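You operate a simulated robot arm through the tools that you are given. There is no shell and no other tool.

The job below is to be done with a simulated robot arm. You get a single attempt, and the scene is never put back.

Task
Move both white blocks from the blue tray to the labelled carton, shut it, push the tray to the carousel.
Fine: the tray ends beside the carousel's grey cover, not lifted. Set down upright: white valve block.
Where things are to end (x, y in the base frame): blue shipping tray within 2.5 cm of [79, 12].

The check looks at the end state, three seconds after you hand in, the way a careful person would. Anything else that was tipped, shoved, dropped, spilled or broken makes it a failure. A push-on lid holds only when it is set on centred and level and pressed home; a screw cap is set on level and turned clockwise until tight.

Robot
A 7-joint arm with a fingered hand, fixed in place. Base frame: the origin is on the floor under the middle of its stand, x ahead of it, y to its left, z up; the work surface is at about z = 86. Lengths are in cm, angles in rad, forces in N, time in s.
It reaches about 116.4 cm from its shoulder. Its first joint turns from -2.897 to 2.897 rad. Payload 4.7 kg.
The tool frame sits at the grasp point between the pads (the TCP): z along the fingers, y along the line on which they close. The tips reach 3.6 cm beyond it. The gripper opens to 12 cm; its body begins 4.2 cm behind the TCP. The gripper is a hand of 5 fingers: y runs from the thumb to the fingers, the wrist lies at [-1.8, -12.2, -21] in the tool frame.
Orientation is that of the tool frame in the base frame, as [roll, pitch, yaw] about the fixed x, y, z axes, in that order (R = Rz(yaw) Ry(pitch) Rx(roll)). With the fingers straight down and the wrist toward the robot, the tool's x, y and z point along [0, 1, 0], [1, 0, 0] and [0, 0, -1] of the base frame.

Tools
- The arm moves only by the tool jog_arm. Its argument "series" is a list of rows, each a list of 6 numbers: the shift along the tool's x, y, z in units of 50 mm (1.0 is 50 mm), then the turn, a rotation vector about the tool's x, y, z in units of 5 degrees (1.0 is 5 degrees). In form: [[x, y, z, ax, ay, az], ...]. A call has 1 to 20 rows; each row shifts and turns the commanded pose from where the row before left it, along the tool's axes as they then stand. A call with a number of a shift or a turn outside -1 to 1 is refused whole. Each row takes 0.2 s and may step no farther than 5 cm and 0.15 rad from the row before; otherwise, the whole call is refused. Where a pose cannot be reached the arm comes as near as it can. A force on the tool above 90 N (or 10 N above the force at the start of the call, whichever is more), or a blocked arm, ends the call early, and 0.2 s more pass. In this call time passes only in rows, and 0.2 s behind the last. It gives the time, the measured TCP pose, the force on the tool (base axes), the opening and the grip force at its end, in the units of the frame above (readings bear some noise), with the torque about the TCP (base axes, N m) and any sound that the robot's microphone picked up, and new pictures: "views" is both (left out), scene, wrist or none.
- Cameras (640 x 400 px; columns grow to the right, rows downward): "scene" is fixed at [40.44, 49.93, 163.8]; the picture's right is [-0.37, -0.93, 0.00], its down [-0.91, 0.36, -0.21] and it looks along [0.20, -0.08, -0.98] (base axes); focal length 214 px, centre (320, 200). "wrist" rides on the gripper at [7.2, -9.1, -14.3] in the tool frame; the picture's right is [-0.80, 0.28, -0.52], its down [-0.53, -0.73, 0.43] and it looks along [-0.27, 0.62, 0.74] (tool axes); focal length 234 px, centre (320, 200). There is no depth. A picture from a camera that has moved, and an enlarged one, comes with that camera's place and axes in the base frame and with its lens. The place of the scene camera against the robot may be out by one fixed shift of up to 1.2 cm in any direction.
- finger_targets(index, middle, ring, little, thumb_bend, thumb_turn): sets how far each is bent, from 0 (flat) to 1 (curled in); at 0.3 the hand is open as for a grip, at 0.7 the pads meet at the TCP. One left out holds its place. A second passes; each finger stops where it meets its share of the squeeze, and holds until it gets a number again. It is the only way to open and close the hand. It gives what a move gives, with no picture; readings hold the bend of each and the force on index, middle, ring, little, thumb and palm. thumb_turn goes from beside the hand (0) to across from the fingers (1), as for a grip.
- zoom(camera, box): a new picture of the part [left, top, right, bottom] of that camera's present view, enlarged. The clock stands still meanwhile.
- close_job(): hands the job in; it is judged then, once.

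Nothing tells you positions but the pictures and the camera data. Unless the task says otherwise, let go and move clear before handing in.

The tools are called after "Emit:" as a command line: name --pt "numbers of a row" for each row, then --argument value for the rest, lists and objects as JSON in quotes. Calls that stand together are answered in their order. jog_arm: Moves the arm, as the interface text tells. Its arguments: {"type":"object","properties":{"series":{"type":"array","items":{"type":"array","items":{"type":"number"}}},"views":{"type":"string","enum":["both","scene","wrist","none"]}},"required":["series"]} The other tools are called the same way: finger_targets (index, middle, ring, little, thumb_bend, thumb_turn) moves the fingers one by one; zoom (camera, box) takes an enlarged picture of a part of a camera's view; close_job () hands the job in.

At the start:

```text
clock: 0.0
tcp_pos: [27.04, 43.44, 131.86]
tool_rot: [-3.141, 0.0, 1.573]
force: [-0.9, -0.3, -0.5]
moment: [0.02, -0.02, 0.0]
gripper_width: 11.95
finger_force: 0.1
shape: jaw
bend: [0.3, 0.3, 0.3, 0.3, 0.3, 0.98]
finger forces: [0.1, 0.1, 0.0, 0.0, 0.1, 0.0]
```

scene: 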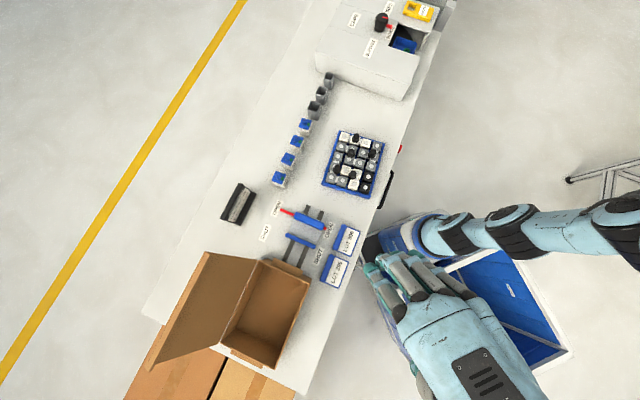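
wrist: 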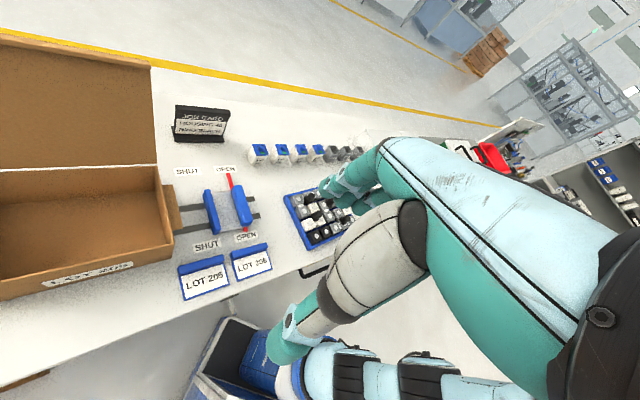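

I see a bench with an open carton, a blue tray full of small blocks, a row of blocks, a sliding fixture and a grey-covered carousel machine at the far end. I'll enlarge parts of the view first to identify the two white blocks and the labels.

Emit:
zoom --camera "scene" --box '[310, 120, 400, 210]'

Emit:
zoom --camera "scene" --box '[210, 170, 370, 300]'

Emit:
zoom --camera "scene" --box '[300, 0, 460, 110]'

Emit:
zoom --camera "wrist" --box '[160, 90, 380, 310]'

Emit:
zoom --camera "wrist" --box '[0, 20, 220, 320]'

Emit:
zoom --camera "scene" --box '[120, 230, 320, 400]'

```text
4.44 times, centred on (355, 165) of scene
camera zoom: at [40.44, 49.93, 163.8], right [-0.37, -0.93, 0.0], down [-0.91, 0.36, -0.21], along [0.2, -0.08, -0.98], focal length 953 px, centre (164, 356)
```

zoom: 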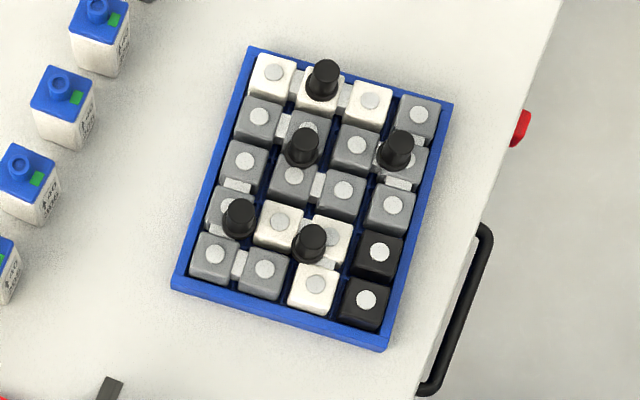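

```text
3.08 times, centred on (290, 235) of scene
camera zoom: at [40.44, 49.93, 163.8], right [-0.37, -0.93, 0.0], down [-0.91, 0.36, -0.21], along [0.2, -0.08, -0.98], focal length 660 px, centre (412, 92)
```

zoom: 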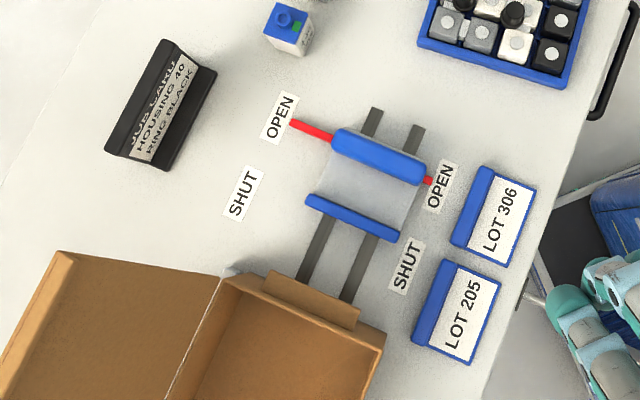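

```text
3.64 times, centred on (380, 55) of scene
camera zoom: at [40.44, 49.93, 163.8], right [-0.37, -0.93, 0.0], down [-0.91, 0.36, -0.21], along [0.2, -0.08, -0.98], focal length 780 px, centre (102, 727)
```

zoom: 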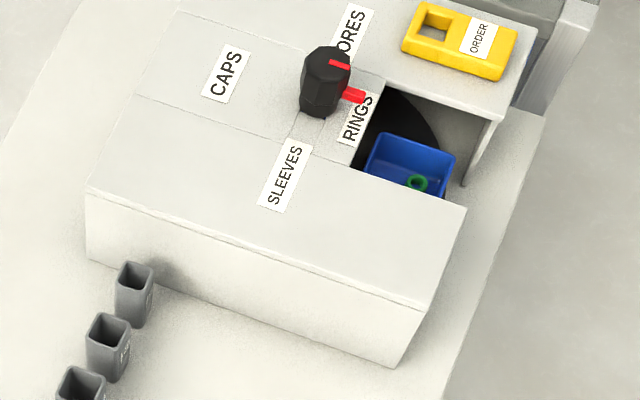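

```text
1.82 times, centred on (270, 200) of wrist
camera zoom: at [18.05, 50.7, 146.18], right [0.28, -0.8, 0.52], down [-0.73, -0.53, -0.43], along [0.62, -0.26, -0.74], focal length 426 px, centre (411, 200)
```

zoom: 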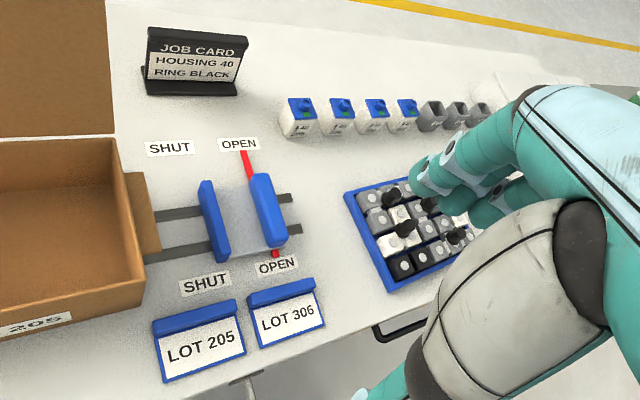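

```text
1.33 times, centred on (110, 170) of wrist
camera zoom: at [18.05, 50.7, 146.18], right [0.28, -0.8, 0.52], down [-0.73, -0.53, -0.43], along [0.62, -0.26, -0.74], focal length 312 px, centre (600, 240)
```

zoom: 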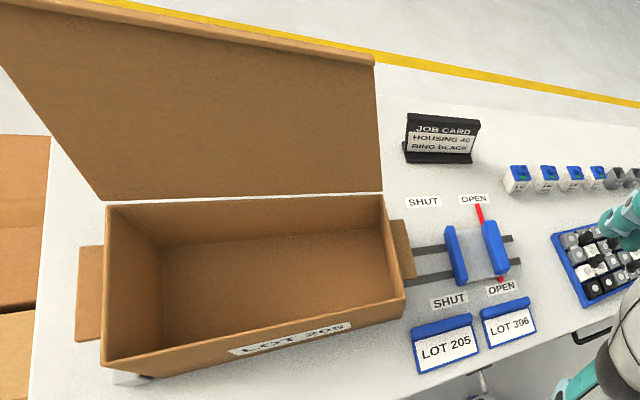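

```text
2.35 times, centred on (220, 315) of scene
camera zoom: at [40.44, 49.93, 163.8], right [-0.37, -0.93, 0.0], down [-0.91, 0.36, -0.21], along [0.2, -0.08, -0.98], focal length 505 px, centre (555, -71)
```

zoom: 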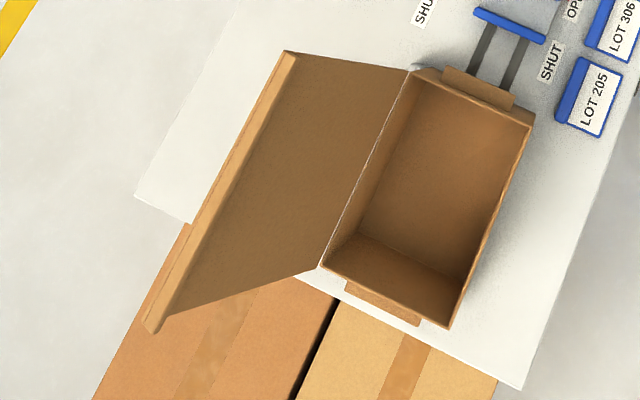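

The tray at about (63, 27) holds a 4x5 array of linked white, grey and black cells with knobs; the carton on the near left has a LOT 205 label. I'll bring the wrist camera over the tray to see which pieces are the white blocks.

Emit:
jog_arm --pt "-0.544 0.516 0.3 0 0 0" --pt "-0.544 0.516 0.3 0 0 0" --pt "-0.544 0.516 0.3 0 0 0" --pt "-0.544 0.516 0.3 0 0 0" --pt "-0.544 0.516 0.3 0 0 0" --pt "-0.544 0.516 0.3 0 0 0" --pt "-0.544 0.516 0.3 0 0 0" --pt "-0.544 0.516 0.3 0 0 0" --pt "-0.544 0.516 0.3 0 0 0" --pt "-0.544 0.516 0.3 0 0 0" --views "both"

```text
clock: 2.2
tcp_pos: [53.02, 16.55, 116.88]
tool_rot: [-3.141, -0.001, 1.573]
force: [1.1, 0.1, -0.4]
moment: [-0.01, -0.03, -0.03]
gripper_width: 11.97
finger_force: 0.0
shape: jaw
bend: [0.3, 0.3, 0.3, 0.3, 0.3, 0.98]
finger forces: [0.0, 0.0, 0.0, 0.0, 0.1, 0.1]
camera wrist: at [43.99, 23.7, 131.27], right [0.28, -0.8, 0.52], down [-0.73, -0.53, -0.43], along [0.62, -0.26, -0.74], focal length 234 px, centre (320, 200)
```

scene: 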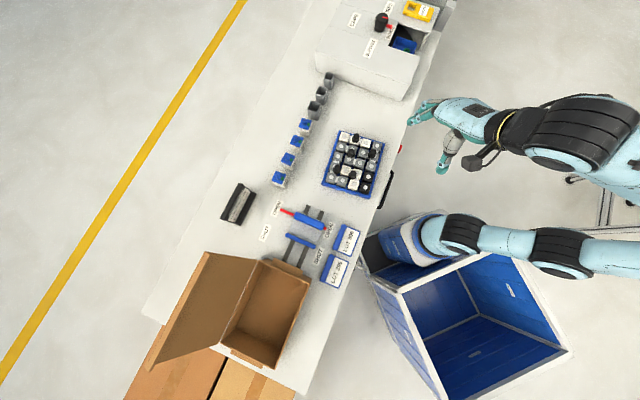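
wrist: 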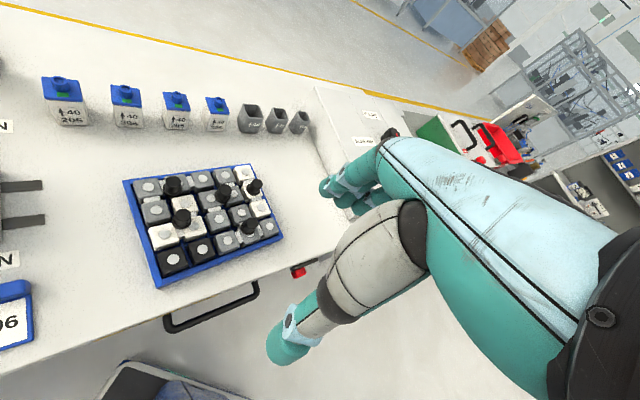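

Emit:
zoom --camera "wrist" --box '[110, 140, 300, 300]'

Emit:
zoom --camera "scene" --box '[310, 120, 400, 210]'

Emit:
zoom --camera "wrist" --box '[30, 60, 330, 180]'

Emit:
zoom --camera "scene" --box '[360, 60, 480, 220]'

```text
2.50 times, centred on (205, 220) of wrist
camera zoom: at [43.99, 23.7, 131.27], right [0.28, -0.8, 0.52], down [-0.73, -0.53, -0.43], along [0.62, -0.26, -0.74], focal length 585 px, centre (608, 150)
```

zoom: 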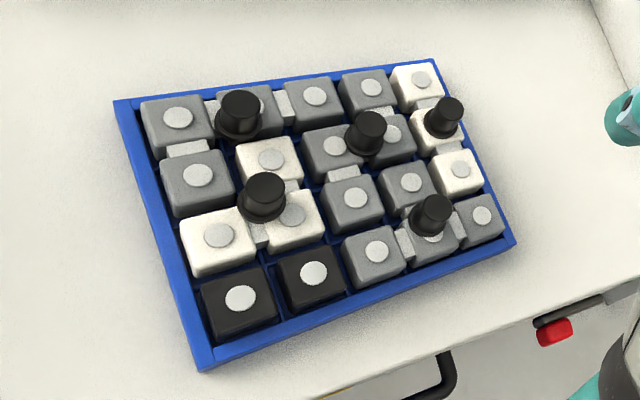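

```text
4.44 times, centred on (355, 165) of scene
camera zoom: at [40.44, 49.93, 163.8], right [-0.37, -0.93, 0.0], down [-0.91, 0.36, -0.21], along [0.2, -0.08, -0.98], focal length 953 px, centre (164, 356)
```

zoom: 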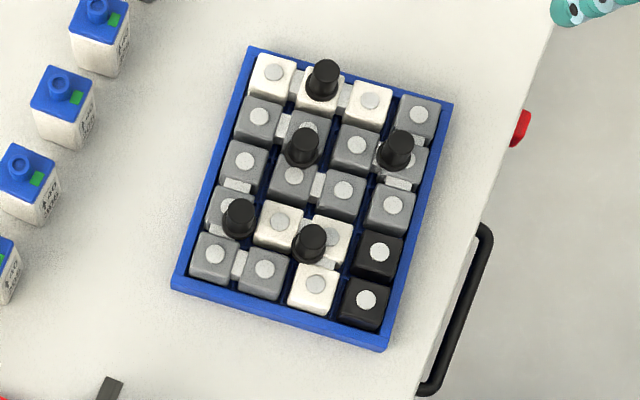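

```text
2.13 times, centred on (180, 120) of wrist
camera zoom: at [43.99, 23.7, 131.27], right [0.28, -0.8, 0.52], down [-0.73, -0.53, -0.43], along [0.62, -0.26, -0.74], focal length 500 px, centre (619, 371)
```

zoom: 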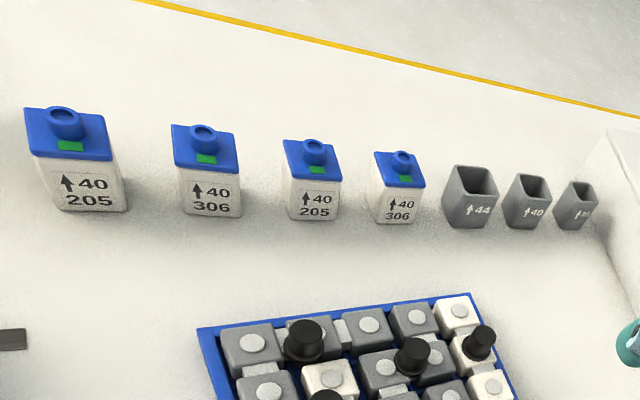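

```text
2.50 times, centred on (420, 140) of scene
camera zoom: at [40.44, 49.93, 163.8], right [-0.37, -0.93, 0.0], down [-0.91, 0.36, -0.21], along [0.2, -0.08, -0.98], focal length 536 px, centre (70, 350)
```

zoom: 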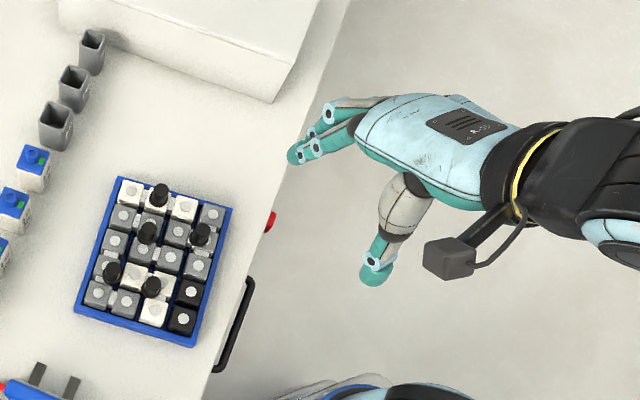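

The tray (about 18 x 22 cm, centre near (64, 27)) holds five knobbed polyomino pieces: the white ones are a straight three-cell block at the far end and an L-shaped three-cell block near the near end. Next I turn the hand about 50 deg to align with the tray and hover over the far white block for a second, closer view.

Emit:
jog_arm --pt "0 0 0 0 0 -1" --pt "0 0 0 0 0 -1" --pt "0 0 0 0 0 -1" --pt "0 0 0 0 0 -1" --pt "0 0 0 0 0 -1" --pt "0 0 0 0 0 -1" --pt "0 0 0 0 0 -1" --pt "0 0 0 0 0 -1" --pt "0 0 0 0 0 -1" --pt "0 0 0 0 0 -1" --pt "-0.4 0.674 0.436 0 0 0" --pt "-0.4 0.674 0.436 0 0 0" --pt "-0.4 0.674 0.436 0 0 0" --pt "-0.4 0.674 0.436 0 0 0" --pt "-0.4 0.674 0.436 0 0 0" --views "both"

```text
clock: 5.4
tcp_pos: [71.14, 22.94, 106.16]
tool_rot: [3.137, 0.001, 2.445]
force: [-1.0, 0.1, 2.1]
moment: [0.0, -0.05, 0.02]
gripper_width: 11.97
finger_force: 0.0
shape: jaw
bend: [0.3, 0.3, 0.3, 0.3, 0.3, 0.98]
finger forces: [0.0, 0.0, 0.0, 0.0, 0.0, 0.1]
camera wrist: at [59.87, 20.55, 120.43], right [0.79, -0.3, 0.53], down [-0.06, -0.9, -0.43], along [0.6, 0.31, -0.74], focal length 234 px, centre (320, 200)
```

scene: 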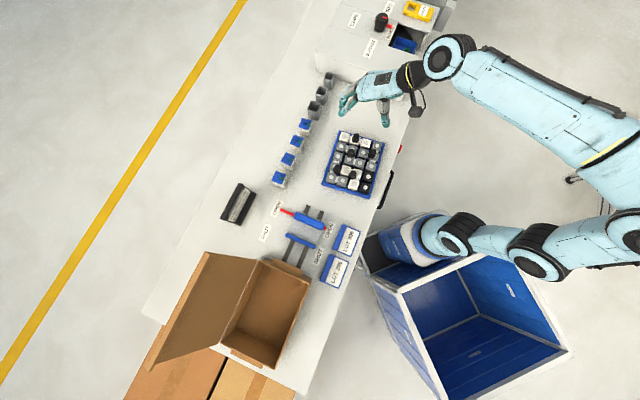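
wrist: 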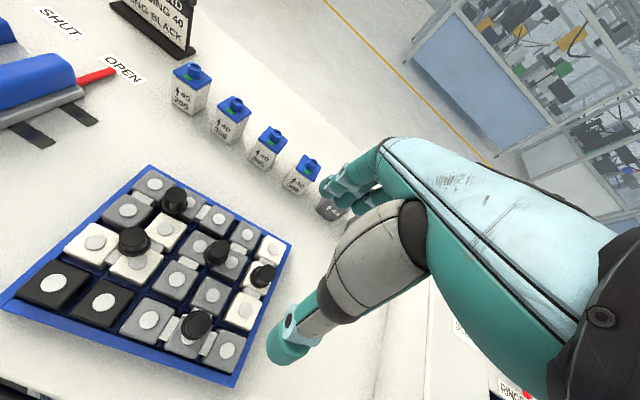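

Emit:
zoom --camera "wrist" --box '[0, 150, 310, 390]'

Emit:
zoom --camera "wrist" --box '[200, 220, 300, 300]'

Emit:
zoom --camera "wrist" --box '[250, 130, 450, 370]'

Emit:
zoom --camera "scene" --box '[310, 40, 450, 150]'

```text
1.67 times, centred on (155, 270) of wrist
camera zoom: at [59.87, 20.55, 120.43], right [0.79, -0.3, 0.53], down [-0.06, -0.9, -0.43], along [0.6, 0.31, -0.74], focal length 390 px, centre (595, 83)
```

zoom: 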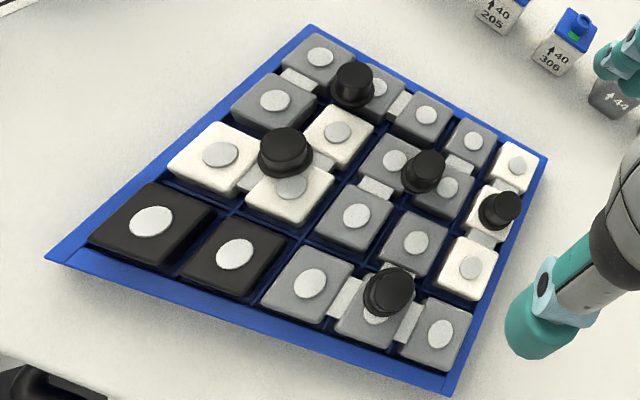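

```text
5.00 times, centred on (250, 260) of wrist
camera zoom: at [59.87, 20.55, 120.43], right [0.79, -0.3, 0.53], down [-0.06, -0.9, -0.43], along [0.6, 0.31, -0.74], focal length 1171 px, centre (670, -100)
```

zoom: 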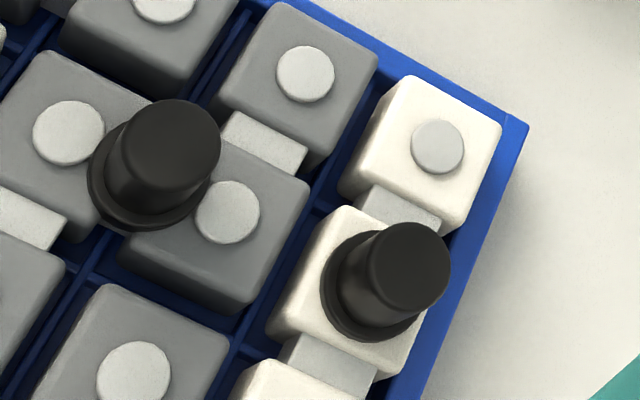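

```text
1.67 times, centred on (350, 250) of wrist
camera zoom: at [59.87, 20.55, 120.43], right [0.79, -0.3, 0.53], down [-0.06, -0.9, -0.43], along [0.6, 0.31, -0.74], focal length 390 px, centre (270, 117)
```

zoom: 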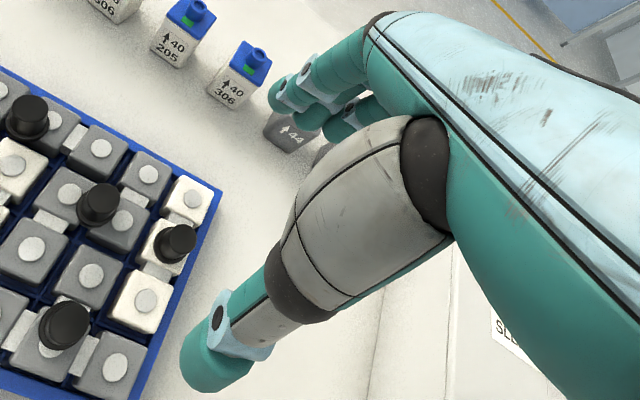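

```text
3.64 times, centred on (380, 95) of scene
camera zoom: at [40.44, 49.93, 163.8], right [-0.37, -0.93, 0.0], down [-0.91, 0.36, -0.21], along [0.2, -0.08, -0.98], focal length 780 px, centre (102, 582)
```

zoom: 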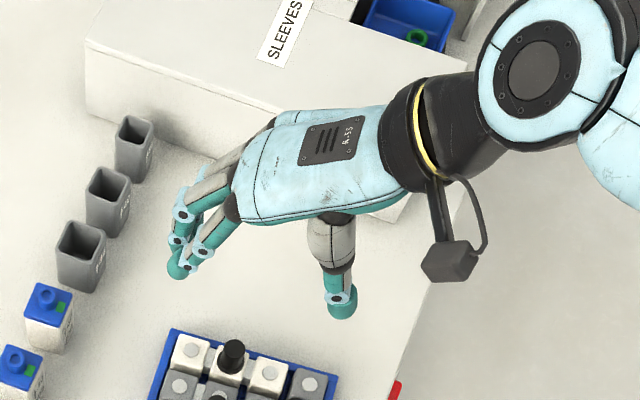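

The straight white block's knob tops out near (71.6, 23.3, 92) and the L block's near (59.1, 30.1, 92), with the knobs about 2 cm across and 3 cm high. Before descending I'll test the fingers in the air to learn how the tips come together.

Emit:
finger_targets --index 0.55 --middle 0.55 --ring 0.3 --little 0.3 --thumb_bend 0.55

Emit:
zoom --camera "wrist" --box '[250, 130, 450, 370]'

Emit:
zoom --camera "scene" --box '[310, 60, 420, 150]'

```text
clock: 6.4
tcp_pos: [71.2, 22.82, 106.05]
tool_rot: [3.14, -0.002, 2.445]
force: [0.3, -0.3, -0.1]
moment: [-0.01, -0.02, -0.02]
gripper_width: 4.87
finger_force: 0.0
shape: fingers
bend: [0.55, 0.55, 0.3, 0.3, 0.55, 0.98]
finger forces: [0.0, 0.1, 0.1, 0.1, 0.1, 0.0]
```

```text
1.67 times, centred on (350, 250) of wrist
camera zoom: at [59.9, 20.55, 120.35], right [0.8, -0.3, 0.53], down [-0.06, -0.9, -0.43], along [0.6, 0.31, -0.74], focal length 390 px, centre (270, 117)
```

zoom: 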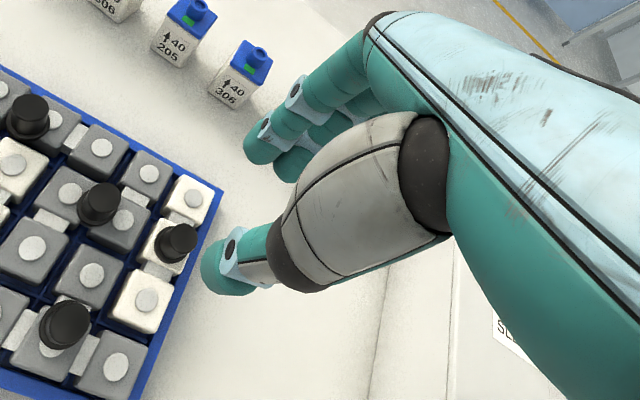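

```text
4.44 times, centred on (365, 105) of scene
camera zoom: at [40.44, 49.93, 163.8], right [-0.37, -0.93, 0.0], down [-0.91, 0.36, -0.21], along [0.2, -0.08, -0.98], focal length 953 px, centre (120, 622)
```

zoom: 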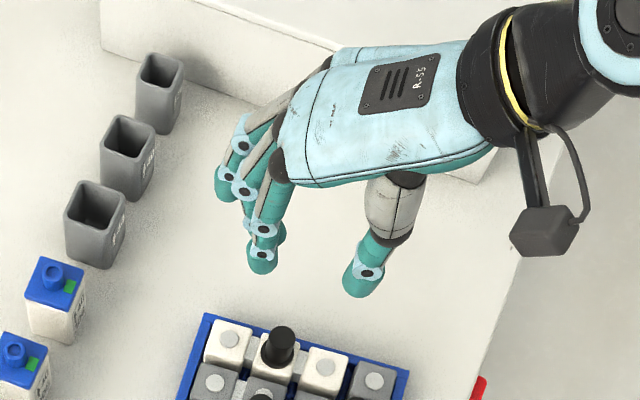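

Index and thumb meet almost exactly on the tool's x = 0 line, with the middle finger about 2 cm beside them, so a thumb–index–middle pinch on the knob will work. I'm centring over the far white block's knob and lowering part way to check alignment.

Emit:
jog_arm --pt "0.05 0.13 0.8 0 0 0" --pt "0 0 0.8 0 0 0" --views "both"

Emit:
zoom --camera "wrist" --box '[190, 150, 410, 310]'

Emit:
zoom --camera "scene" --box '[310, 70, 410, 150]'

```text
clock: 7.0
tcp_pos: [71.43, 23.71, 98.32]
tool_rot: [3.14, 0.001, 2.445]
force: [-0.5, -0.8, 0.4]
moment: [0.02, 0.01, 0.01]
gripper_width: 4.83
finger_force: 0.0
shape: fingers
bend: [0.55, 0.55, 0.3, 0.3, 0.55, 0.98]
finger forces: [0.0, 0.1, 0.0, 0.0, 0.0, 0.1]
camera wrist: at [60.2, 21.27, 112.48], right [0.8, -0.3, 0.53], down [-0.06, -0.9, -0.43], along [0.6, 0.31, -0.74], focal length 234 px, centre (320, 200)
```

scene: 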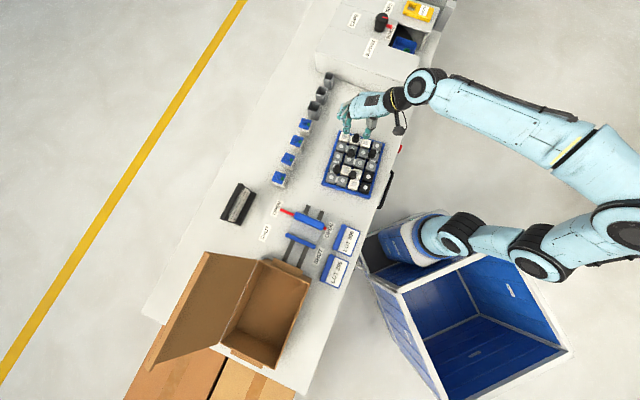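
wrist: 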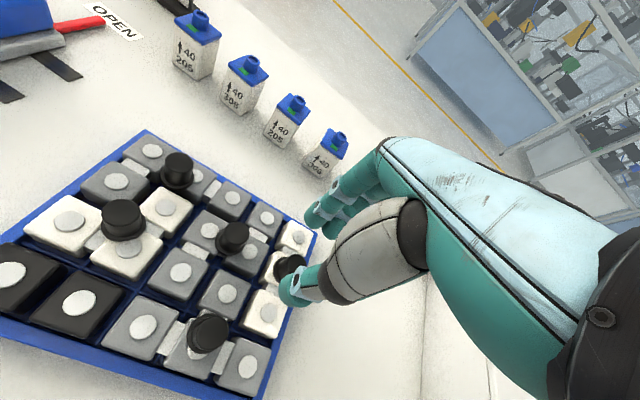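

```text
2.50 times, centred on (300, 230) of wrist
camera zoom: at [60.2, 21.27, 112.48], right [0.8, -0.3, 0.53], down [-0.06, -0.9, -0.43], along [0.6, 0.31, -0.74], focal length 585 px, centre (370, 125)
```

zoom: 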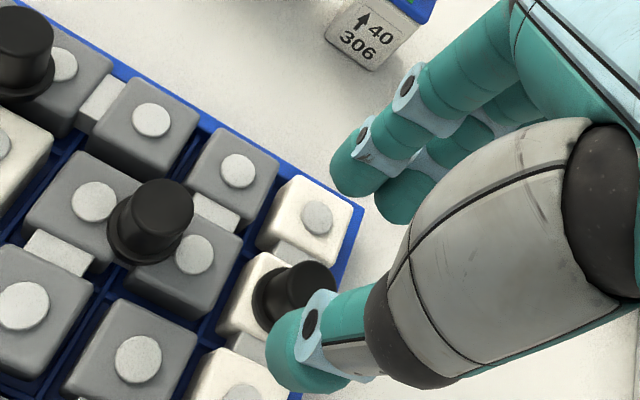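

```text
5.00 times, centred on (360, 110) of scene
camera zoom: at [40.44, 49.93, 163.8], right [-0.37, -0.93, 0.0], down [-0.91, 0.36, -0.21], along [0.2, -0.08, -0.98], focal length 1072 px, centre (120, 650)
```

zoom: 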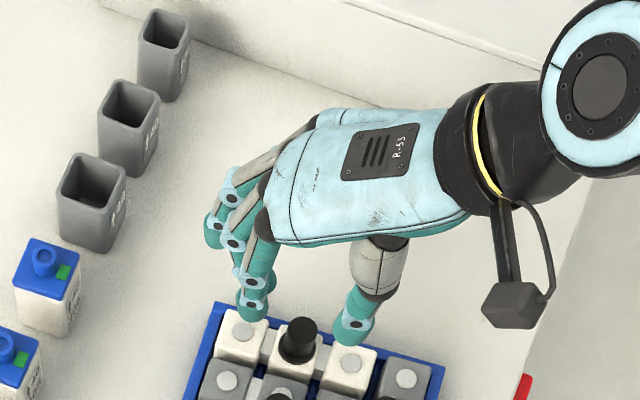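

The knob sits within half a centimetre of the grasp point, as wanted. I'll lower to just above the block's top face and check for contact.

Emit:
jog_arm --pt "0 0 0.45 0 0 0" --pt "0 0 0.45 0 0 0" --pt "0 0 0.08 0 0 0" --views "wrist"

Emit:
zoom --camera "scene" --box '[320, 80, 400, 150]'

Emit:
zoom --camera "wrist" --box '[220, 150, 400, 310]'

```text
clock: 7.8
tcp_pos: [71.82, 23.61, 93.5]
tool_rot: [3.134, 0.004, 2.444]
force: [-1.1, 3.1, 23.0]
moment: [0.63, -0.3, 0.07]
gripper_width: 4.84
finger_force: 12.3
shape: fingers
bend: [0.55, 0.54, 0.3, 0.3, 0.55, 0.98]
finger forces: [11.4, 10.2, 0.0, 0.0, 2.1, 0.0]
camera wrist: at [60.36, 21.28, 107.8], right [0.79, -0.3, 0.53], down [-0.06, -0.9, -0.43], along [0.61, 0.31, -0.73], focal length 234 px, centre (320, 200)
```

wrist: 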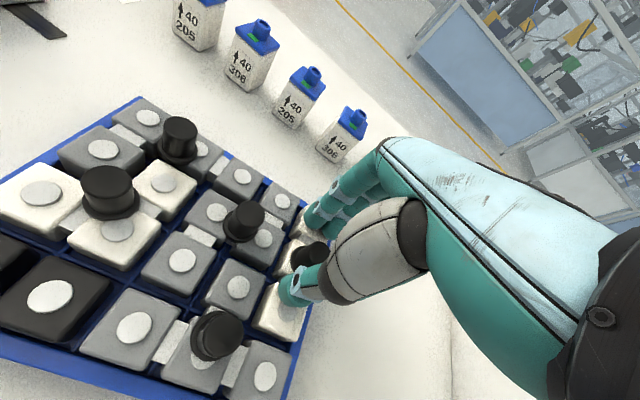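

```text
5.71 times, centred on (360, 115) of scene
camera zoom: at [40.44, 49.93, 163.8], right [-0.37, -0.93, 0.0], down [-0.91, 0.36, -0.21], along [0.2, -0.08, -0.98], focal length 1226 px, centre (91, 686)
```

zoom: 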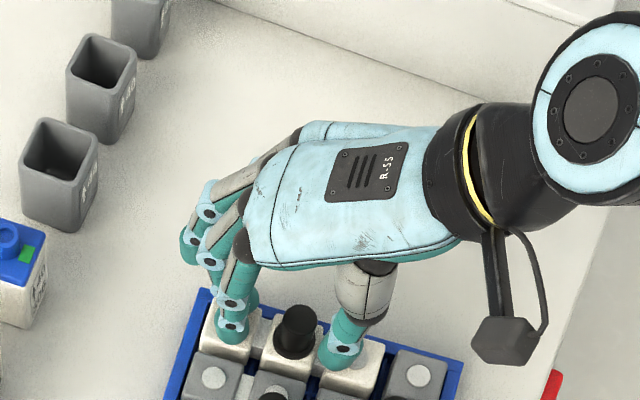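

```text
2.50 times, centred on (310, 230) of wrist
camera zoom: at [60.36, 21.28, 107.8], right [0.79, -0.3, 0.53], down [-0.06, -0.9, -0.43], along [0.61, 0.31, -0.73], focal length 585 px, centre (345, 125)
```

zoom: 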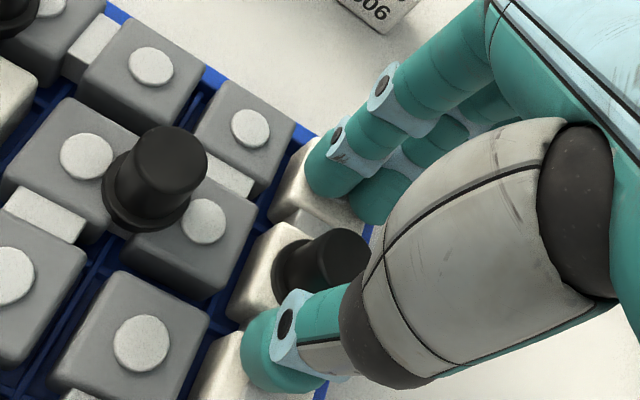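

The fingertips touched the block's top face (about 23 N), so I back off half a centimetre and close thumb, index and middle on the knob.

Emit:
jog_arm --pt "0 0 -0.1 0 0 0" --views "none"

Emit:
finger_targets --index 0.72 --middle 0.72 --thumb_bend 0.72

Emit:
zoom --camera "scene" --box '[320, 80, 400, 150]'

Emit:
zoom --camera "wrist" --box '[220, 150, 400, 310]'

```text
clock: 8.2
tcp_pos: [71.69, 23.68, 93.59]
tool_rot: [3.141, 0.001, 2.446]
force: [2.6, 1.5, 13.3]
moment: [0.36, -0.45, 0.01]
gripper_width: 4.93
finger_force: 6.8
shape: fingers
bend: [0.54, 0.54, 0.3, 0.3, 0.55, 0.98]
finger forces: [2.1, 10.8, 0.0, 0.0, 0.1, 0.1]
```

```text
clock: 9.2
tcp_pos: [71.81, 23.63, 93.67]
tool_rot: [-3.141, 0.0, 2.445]
force: [-0.1, -0.1, -1.0]
moment: [-0.01, 0.03, -0.01]
gripper_width: 1.61
finger_force: 9.2
shape: fingers
bend: [0.71, 0.71, 0.3, 0.3, 0.66, 0.97]
finger forces: [6.0, 3.6, 0.1, 0.1, 8.7, 0.0]
```

```text
5.71 times, centred on (360, 115) of scene
camera zoom: at [40.44, 49.93, 163.8], right [-0.37, -0.93, 0.0], down [-0.91, 0.36, -0.21], along [0.2, -0.08, -0.98], focal length 1226 px, centre (91, 686)
```

zoom: 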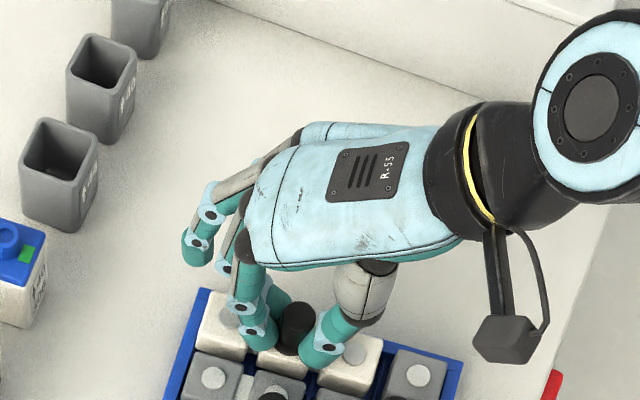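

```text
2.50 times, centred on (310, 230) of wrist
camera zoom: at [60.35, 21.24, 107.92], right [0.8, -0.3, 0.53], down [-0.06, -0.9, -0.43], along [0.6, 0.31, -0.74], focal length 585 px, centre (345, 125)
```

zoom: 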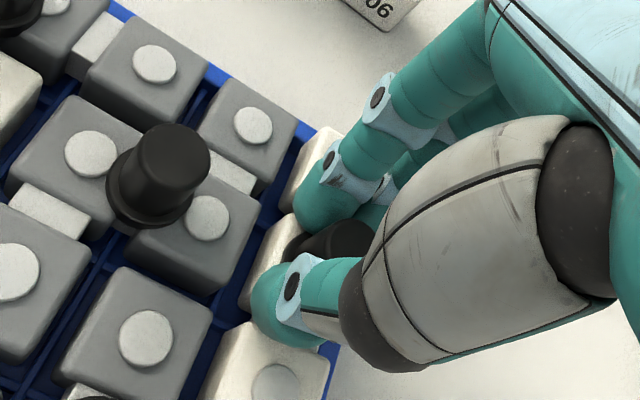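

Emit:
finger_targets --index 0.82 --middle 0.82 --thumb_bend 0.82

Emit:
jog_arm --pt "0 0 -0.2 0 0 0" --pt "0 0 -0.2 0 0 0" --views "both"

Emit:
zoom --camera "wrist" --box '[220, 170, 400, 330]'

Emit:
zoom --camera "scene" --box '[320, 80, 400, 150]'

```text
clock: 10.2
tcp_pos: [71.7, 23.67, 93.62]
tool_rot: [3.141, -0.001, 2.446]
force: [-1.2, 0.3, 1.4]
moment: [0.04, -0.02, 0.11]
gripper_width: 1.25
finger_force: 20.5
shape: fingers
bend: [0.73, 0.72, 0.3, 0.3, 0.66, 0.96]
finger forces: [13.5, 9.9, 0.0, 0.0, 18.3, 0.0]
```

```text
clock: 10.8
tcp_pos: [71.72, 23.57, 95.68]
tool_rot: [-3.142, 0.0, 2.446]
force: [1.5, 0.1, -1.0]
moment: [-0.02, -0.03, -0.01]
gripper_width: 1.23
finger_force: 21.4
shape: fingers
bend: [0.73, 0.72, 0.3, 0.3, 0.66, 0.95]
finger forces: [16.7, 8.6, 0.0, 0.1, 17.3, 0.1]
camera wrist: at [60.42, 21.28, 110.0], right [0.8, -0.3, 0.52], down [-0.06, -0.9, -0.43], along [0.6, 0.31, -0.74], focal length 234 px, centre (320, 200)
```

scene: 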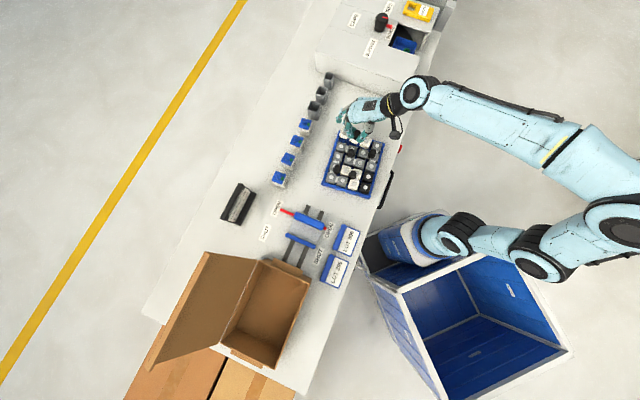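
wrist: 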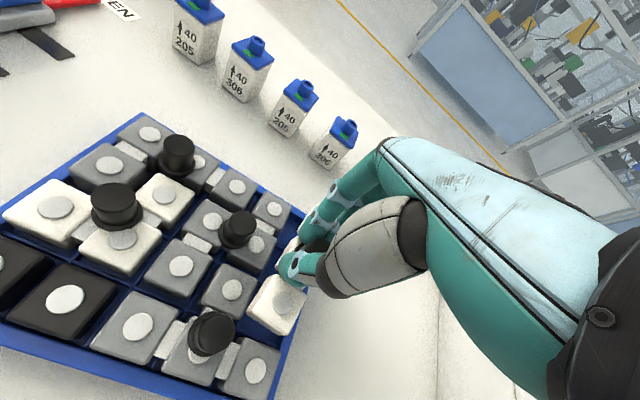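

```text
2.50 times, centred on (310, 250) of wrist
camera zoom: at [60.42, 21.28, 110.0], right [0.8, -0.3, 0.52], down [-0.06, -0.9, -0.43], along [0.6, 0.31, -0.74], focal length 585 px, centre (345, 75)
```

zoom: 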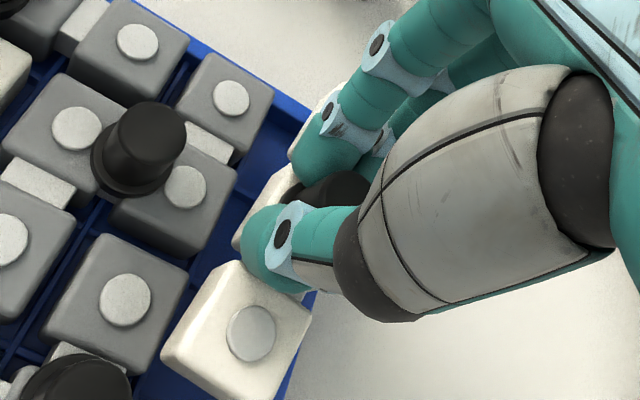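

```text
5.71 times, centred on (360, 115) of scene
camera zoom: at [40.44, 49.93, 163.8], right [-0.37, -0.93, 0.0], down [-0.91, 0.36, -0.21], along [0.2, -0.08, -0.98], focal length 1226 px, centre (91, 686)
```

zoom: 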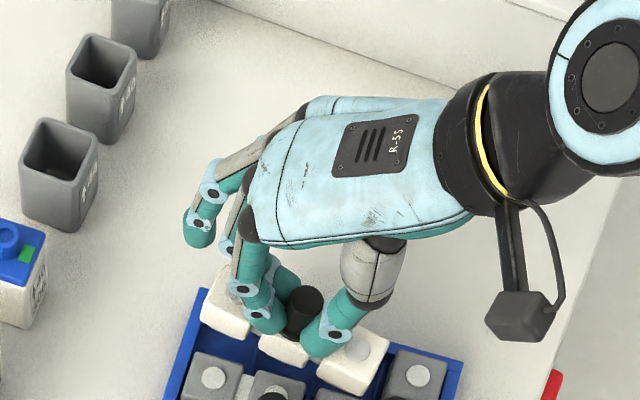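

The white block lifts cleanly with about 20 N of grip. I'll raise it clear, tuck the ring and little fingers in line, and carry it toward the carton, stopping short to measure the carton with the wrist camera.

Emit:
jog_arm --pt "0 0 -0.6 0 0 0" --pt "0 0 -0.8 0 0 0" --pt "0 0 -0.8 0 0 0" --pt "0 0 -0.8 0 0 0" --views "both"

Emit:
zoom --camera "wrist" --box '[200, 170, 420, 350]'

Emit:
zoom --camera "scene" --box '[320, 80, 420, 180]'

```text
clock: 11.8
tcp_pos: [71.8, 23.57, 110.67]
tool_rot: [-3.141, -0.002, 2.445]
force: [0.4, 0.2, -1.9]
moment: [0.02, 0.06, 0.01]
gripper_width: 1.26
finger_force: 20.8
shape: fingers
bend: [0.73, 0.72, 0.3, 0.3, 0.67, 0.95]
finger forces: [17.3, 7.7, 0.1, 0.0, 17.2, 0.0]
camera wrist: at [60.5, 21.24, 125.0], right [0.8, -0.3, 0.52], down [-0.06, -0.9, -0.42], along [0.6, 0.31, -0.74], focal length 234 px, centre (320, 200)
```

scene: 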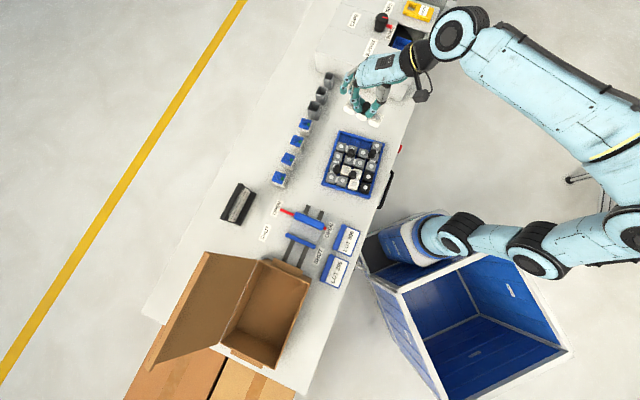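
wrist: 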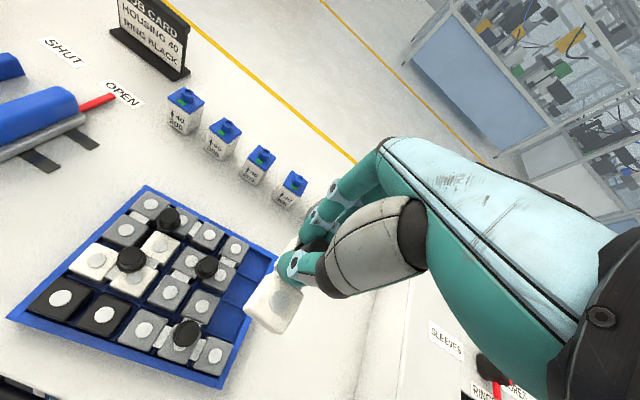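

```text
2.22 times, centred on (310, 260) of wrist
camera zoom: at [60.5, 21.24, 125.0], right [0.8, -0.3, 0.52], down [-0.06, -0.9, -0.42], along [0.6, 0.31, -0.74], focal length 520 px, centre (342, 67)
```

zoom: 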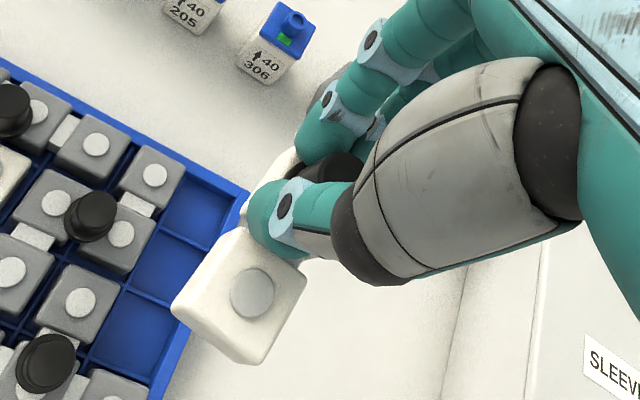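

```text
4.00 times, centred on (370, 130) of scene
camera zoom: at [40.44, 49.93, 163.8], right [-0.37, -0.93, 0.0], down [-0.91, 0.36, -0.21], along [0.2, -0.08, -0.98], focal length 858 px, centre (120, 480)
```

zoom: 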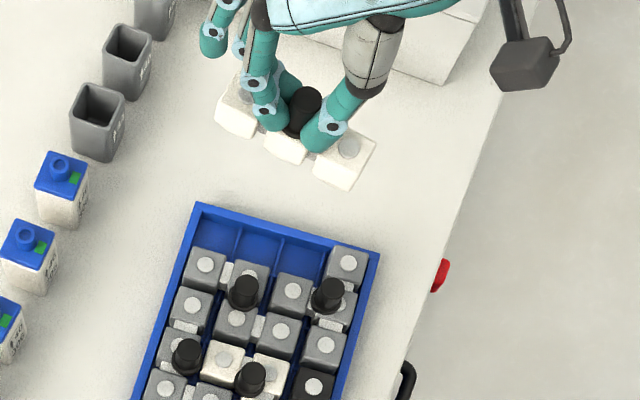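

The block hangs level with its valve knob up, and the tray didn't shift. Now I carry it over to the near side of the carton for a look.

Emit:
finger_targets --ring 0.55 --little 0.55

Emit:
jog_arm --pt "0.862 0.102 -0.03 0 0 0" --pt "0.862 0.102 -0.03 0 0 0" --pt "0.862 0.102 -0.03 0 0 0" --pt "0.862 0.102 -0.03 0 0 0" --pt "0.862 0.102 -0.03 0 0 0" --pt "0.862 0.102 -0.03 0 0 0" --pt "0.862 0.102 -0.03 0 0 0" --pt "0.862 0.102 -0.03 0 0 0" --pt "0.862 0.102 -0.03 0 0 0" --views "both"

Emit:
zoom --camera "wrist" --box '[0, 20, 320, 300]'

Emit:
zoom --camera "scene" --box '[160, 170, 400, 380]'

```text
clock: 12.8
tcp_pos: [71.77, 23.71, 110.73]
tool_rot: [-3.141, 0.0, 2.445]
force: [-0.7, 0.1, -1.4]
moment: [-0.01, -0.04, 0.02]
gripper_width: 1.23
finger_force: 21.0
shape: fingers
bend: [0.73, 0.72, 0.55, 0.55, 0.67, 0.95]
finger forces: [17.2, 7.7, 0.0, 0.0, 17.2, 0.0]
```

```text
clock: 14.8
tcp_pos: [45.1, 51.75, 112.02]
tool_rot: [3.14, 0.0, 2.446]
force: [-0.3, -0.2, -1.0]
moment: [-0.02, 0.01, 0.01]
gripper_width: 1.26
finger_force: 21.0
shape: fingers
bend: [0.73, 0.72, 0.55, 0.55, 0.67, 0.95]
finger forces: [16.7, 7.9, 0.1, 0.0, 17.3, 0.1]
camera wrist: at [33.83, 49.33, 126.28], right [0.8, -0.3, 0.53], down [-0.06, -0.9, -0.43], along [0.6, 0.31, -0.74], focal length 234 px, centre (320, 200)
```

scene: 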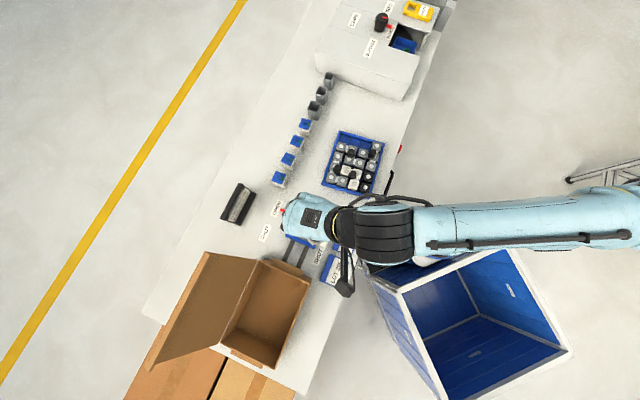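
wrist: 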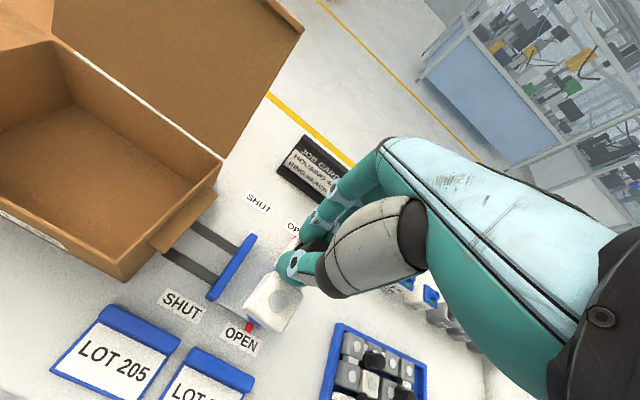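

```text
1.43 times, centred on (160, 160) of wrist
camera zoom: at [33.83, 49.33, 126.28], right [0.8, -0.3, 0.53], down [-0.06, -0.9, -0.43], along [0.6, 0.31, -0.74], focal length 334 px, centre (549, 257)
```

zoom: 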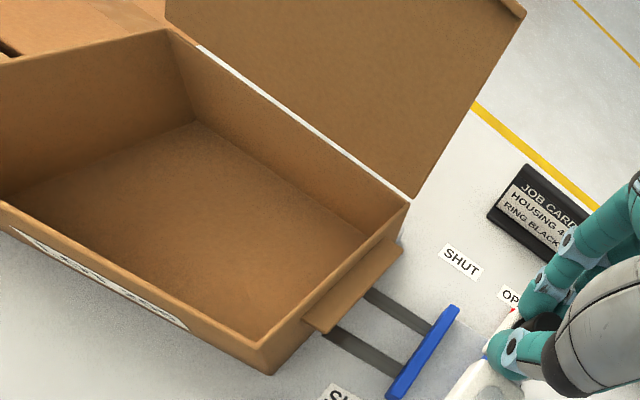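

```text
1.90 times, centred on (280, 275) of scene
camera zoom: at [40.44, 49.93, 163.8], right [-0.37, -0.93, 0.0], down [-0.91, 0.36, -0.21], along [0.2, -0.08, -0.98], focal length 408 px, centre (396, 57)
```

zoom: 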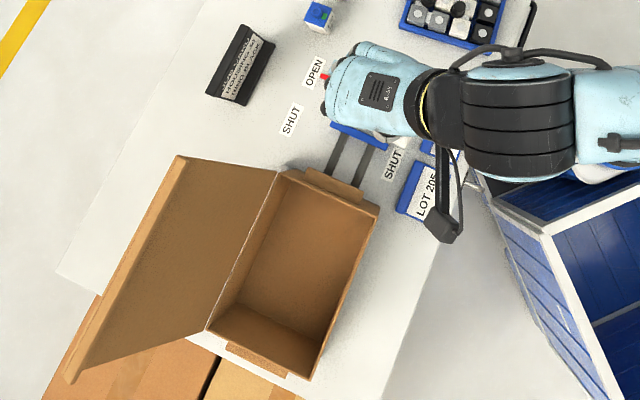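

The carton rim looks to be about 10 cm above the bench, running at about -45 deg, with the lid leaning outward on its far side. I'll move partly over the carton at a safe height to measure its floor accurately.

Emit:
jog_arm --pt "0.904 0.134 0 0 0 0" --pt "0.904 0.134 0 0 0 0" --pt "0.904 0.134 0 0 0 0" --views "both"

Emit:
zoom --camera "wrist" --box '[0, 60, 320, 380]'

Emit:
zoom --camera "scene" --box '[160, 210, 360, 390]'

```text
clock: 15.6
tcp_pos: [35.81, 62.15, 112.2]
tool_rot: [3.142, 0.001, 2.446]
force: [0.6, 0.3, -0.2]
moment: [0.06, 0.01, 0.0]
gripper_width: 1.26
finger_force: 20.8
shape: fingers
bend: [0.73, 0.72, 0.55, 0.55, 0.67, 0.95]
finger forces: [16.6, 8.0, 0.0, 0.0, 17.3, 0.0]
camera wrist: at [24.52, 59.72, 126.48], right [0.8, -0.3, 0.53], down [-0.06, -0.9, -0.43], along [0.6, 0.31, -0.74], focal length 234 px, centre (320, 200)
```

scene: 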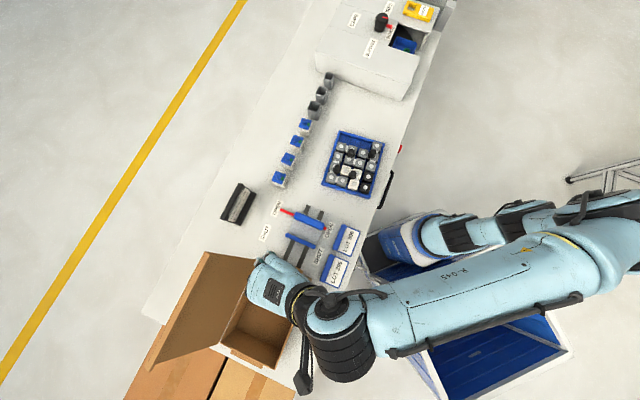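
wrist: 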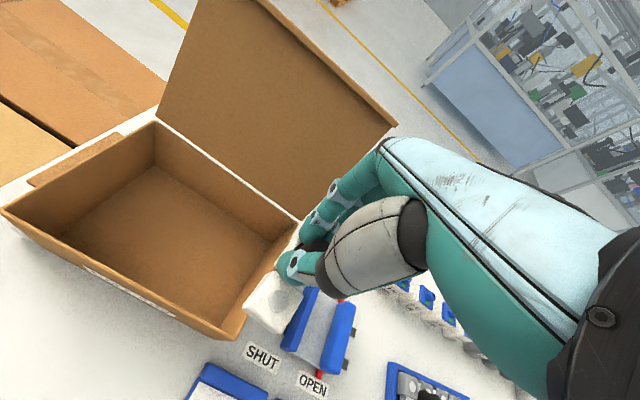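

```text
1.25 times, centred on (160, 220) of wrist
camera zoom: at [24.52, 59.72, 126.48], right [0.8, -0.3, 0.53], down [-0.06, -0.9, -0.43], along [0.6, 0.31, -0.74], focal length 293 px, centre (520, 175)
```

zoom: 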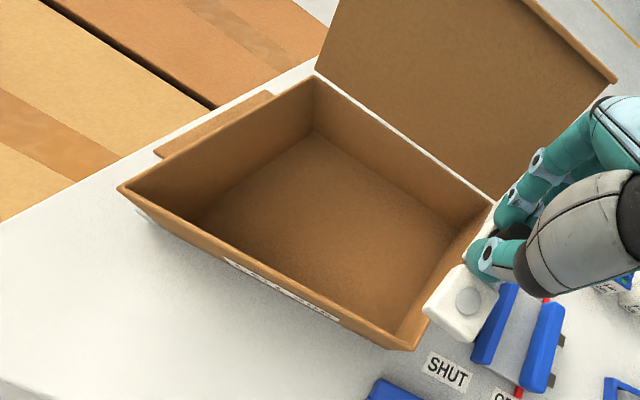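

```text
2.22 times, centred on (260, 300) of scene
camera zoom: at [40.44, 49.93, 163.8], right [-0.37, -0.93, 0.0], down [-0.91, 0.36, -0.21], along [0.2, -0.08, -0.98], focal length 477 px, centre (453, -22)
```

zoom: 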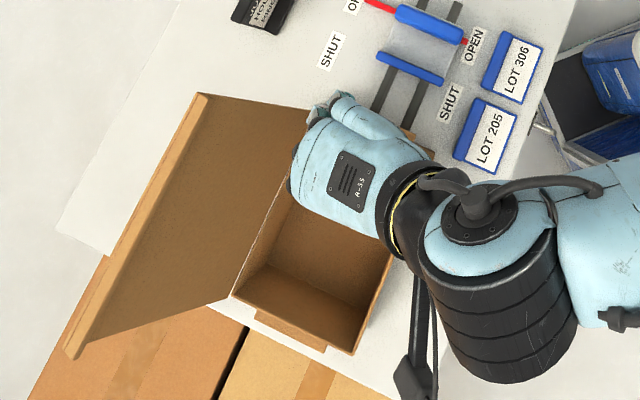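

Emit:
zoom --camera "wrist" --box '[225, 210, 345, 350]'

Emit:
zoom --camera "scene" --box '[220, 240, 320, 340]'

```text
2.86 times, centred on (285, 280) of wrist
camera zoom: at [24.52, 59.72, 126.48], right [0.8, -0.3, 0.53], down [-0.06, -0.9, -0.43], along [0.6, 0.31, -0.74], focal length 669 px, centre (420, -29)
```

zoom: 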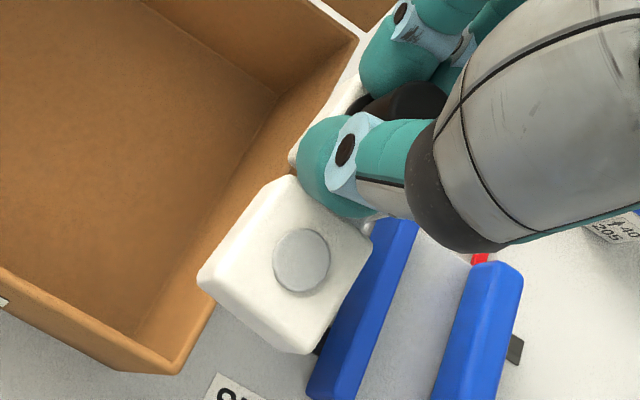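

```text
4.00 times, centred on (270, 290) of scene
camera zoom: at [40.44, 49.93, 163.8], right [-0.37, -0.93, 0.0], down [-0.91, 0.36, -0.21], along [0.2, -0.08, -0.98], focal length 858 px, centre (520, -160)
```

zoom: 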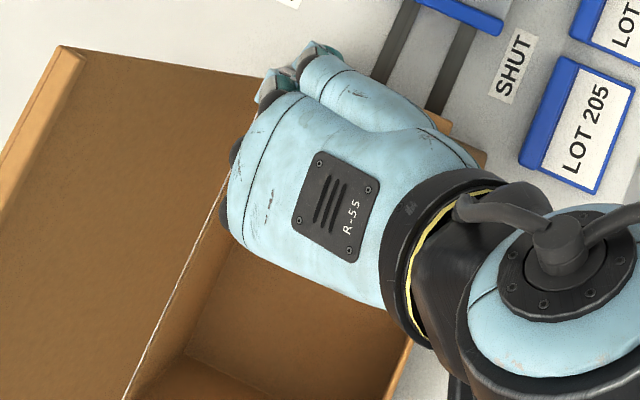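

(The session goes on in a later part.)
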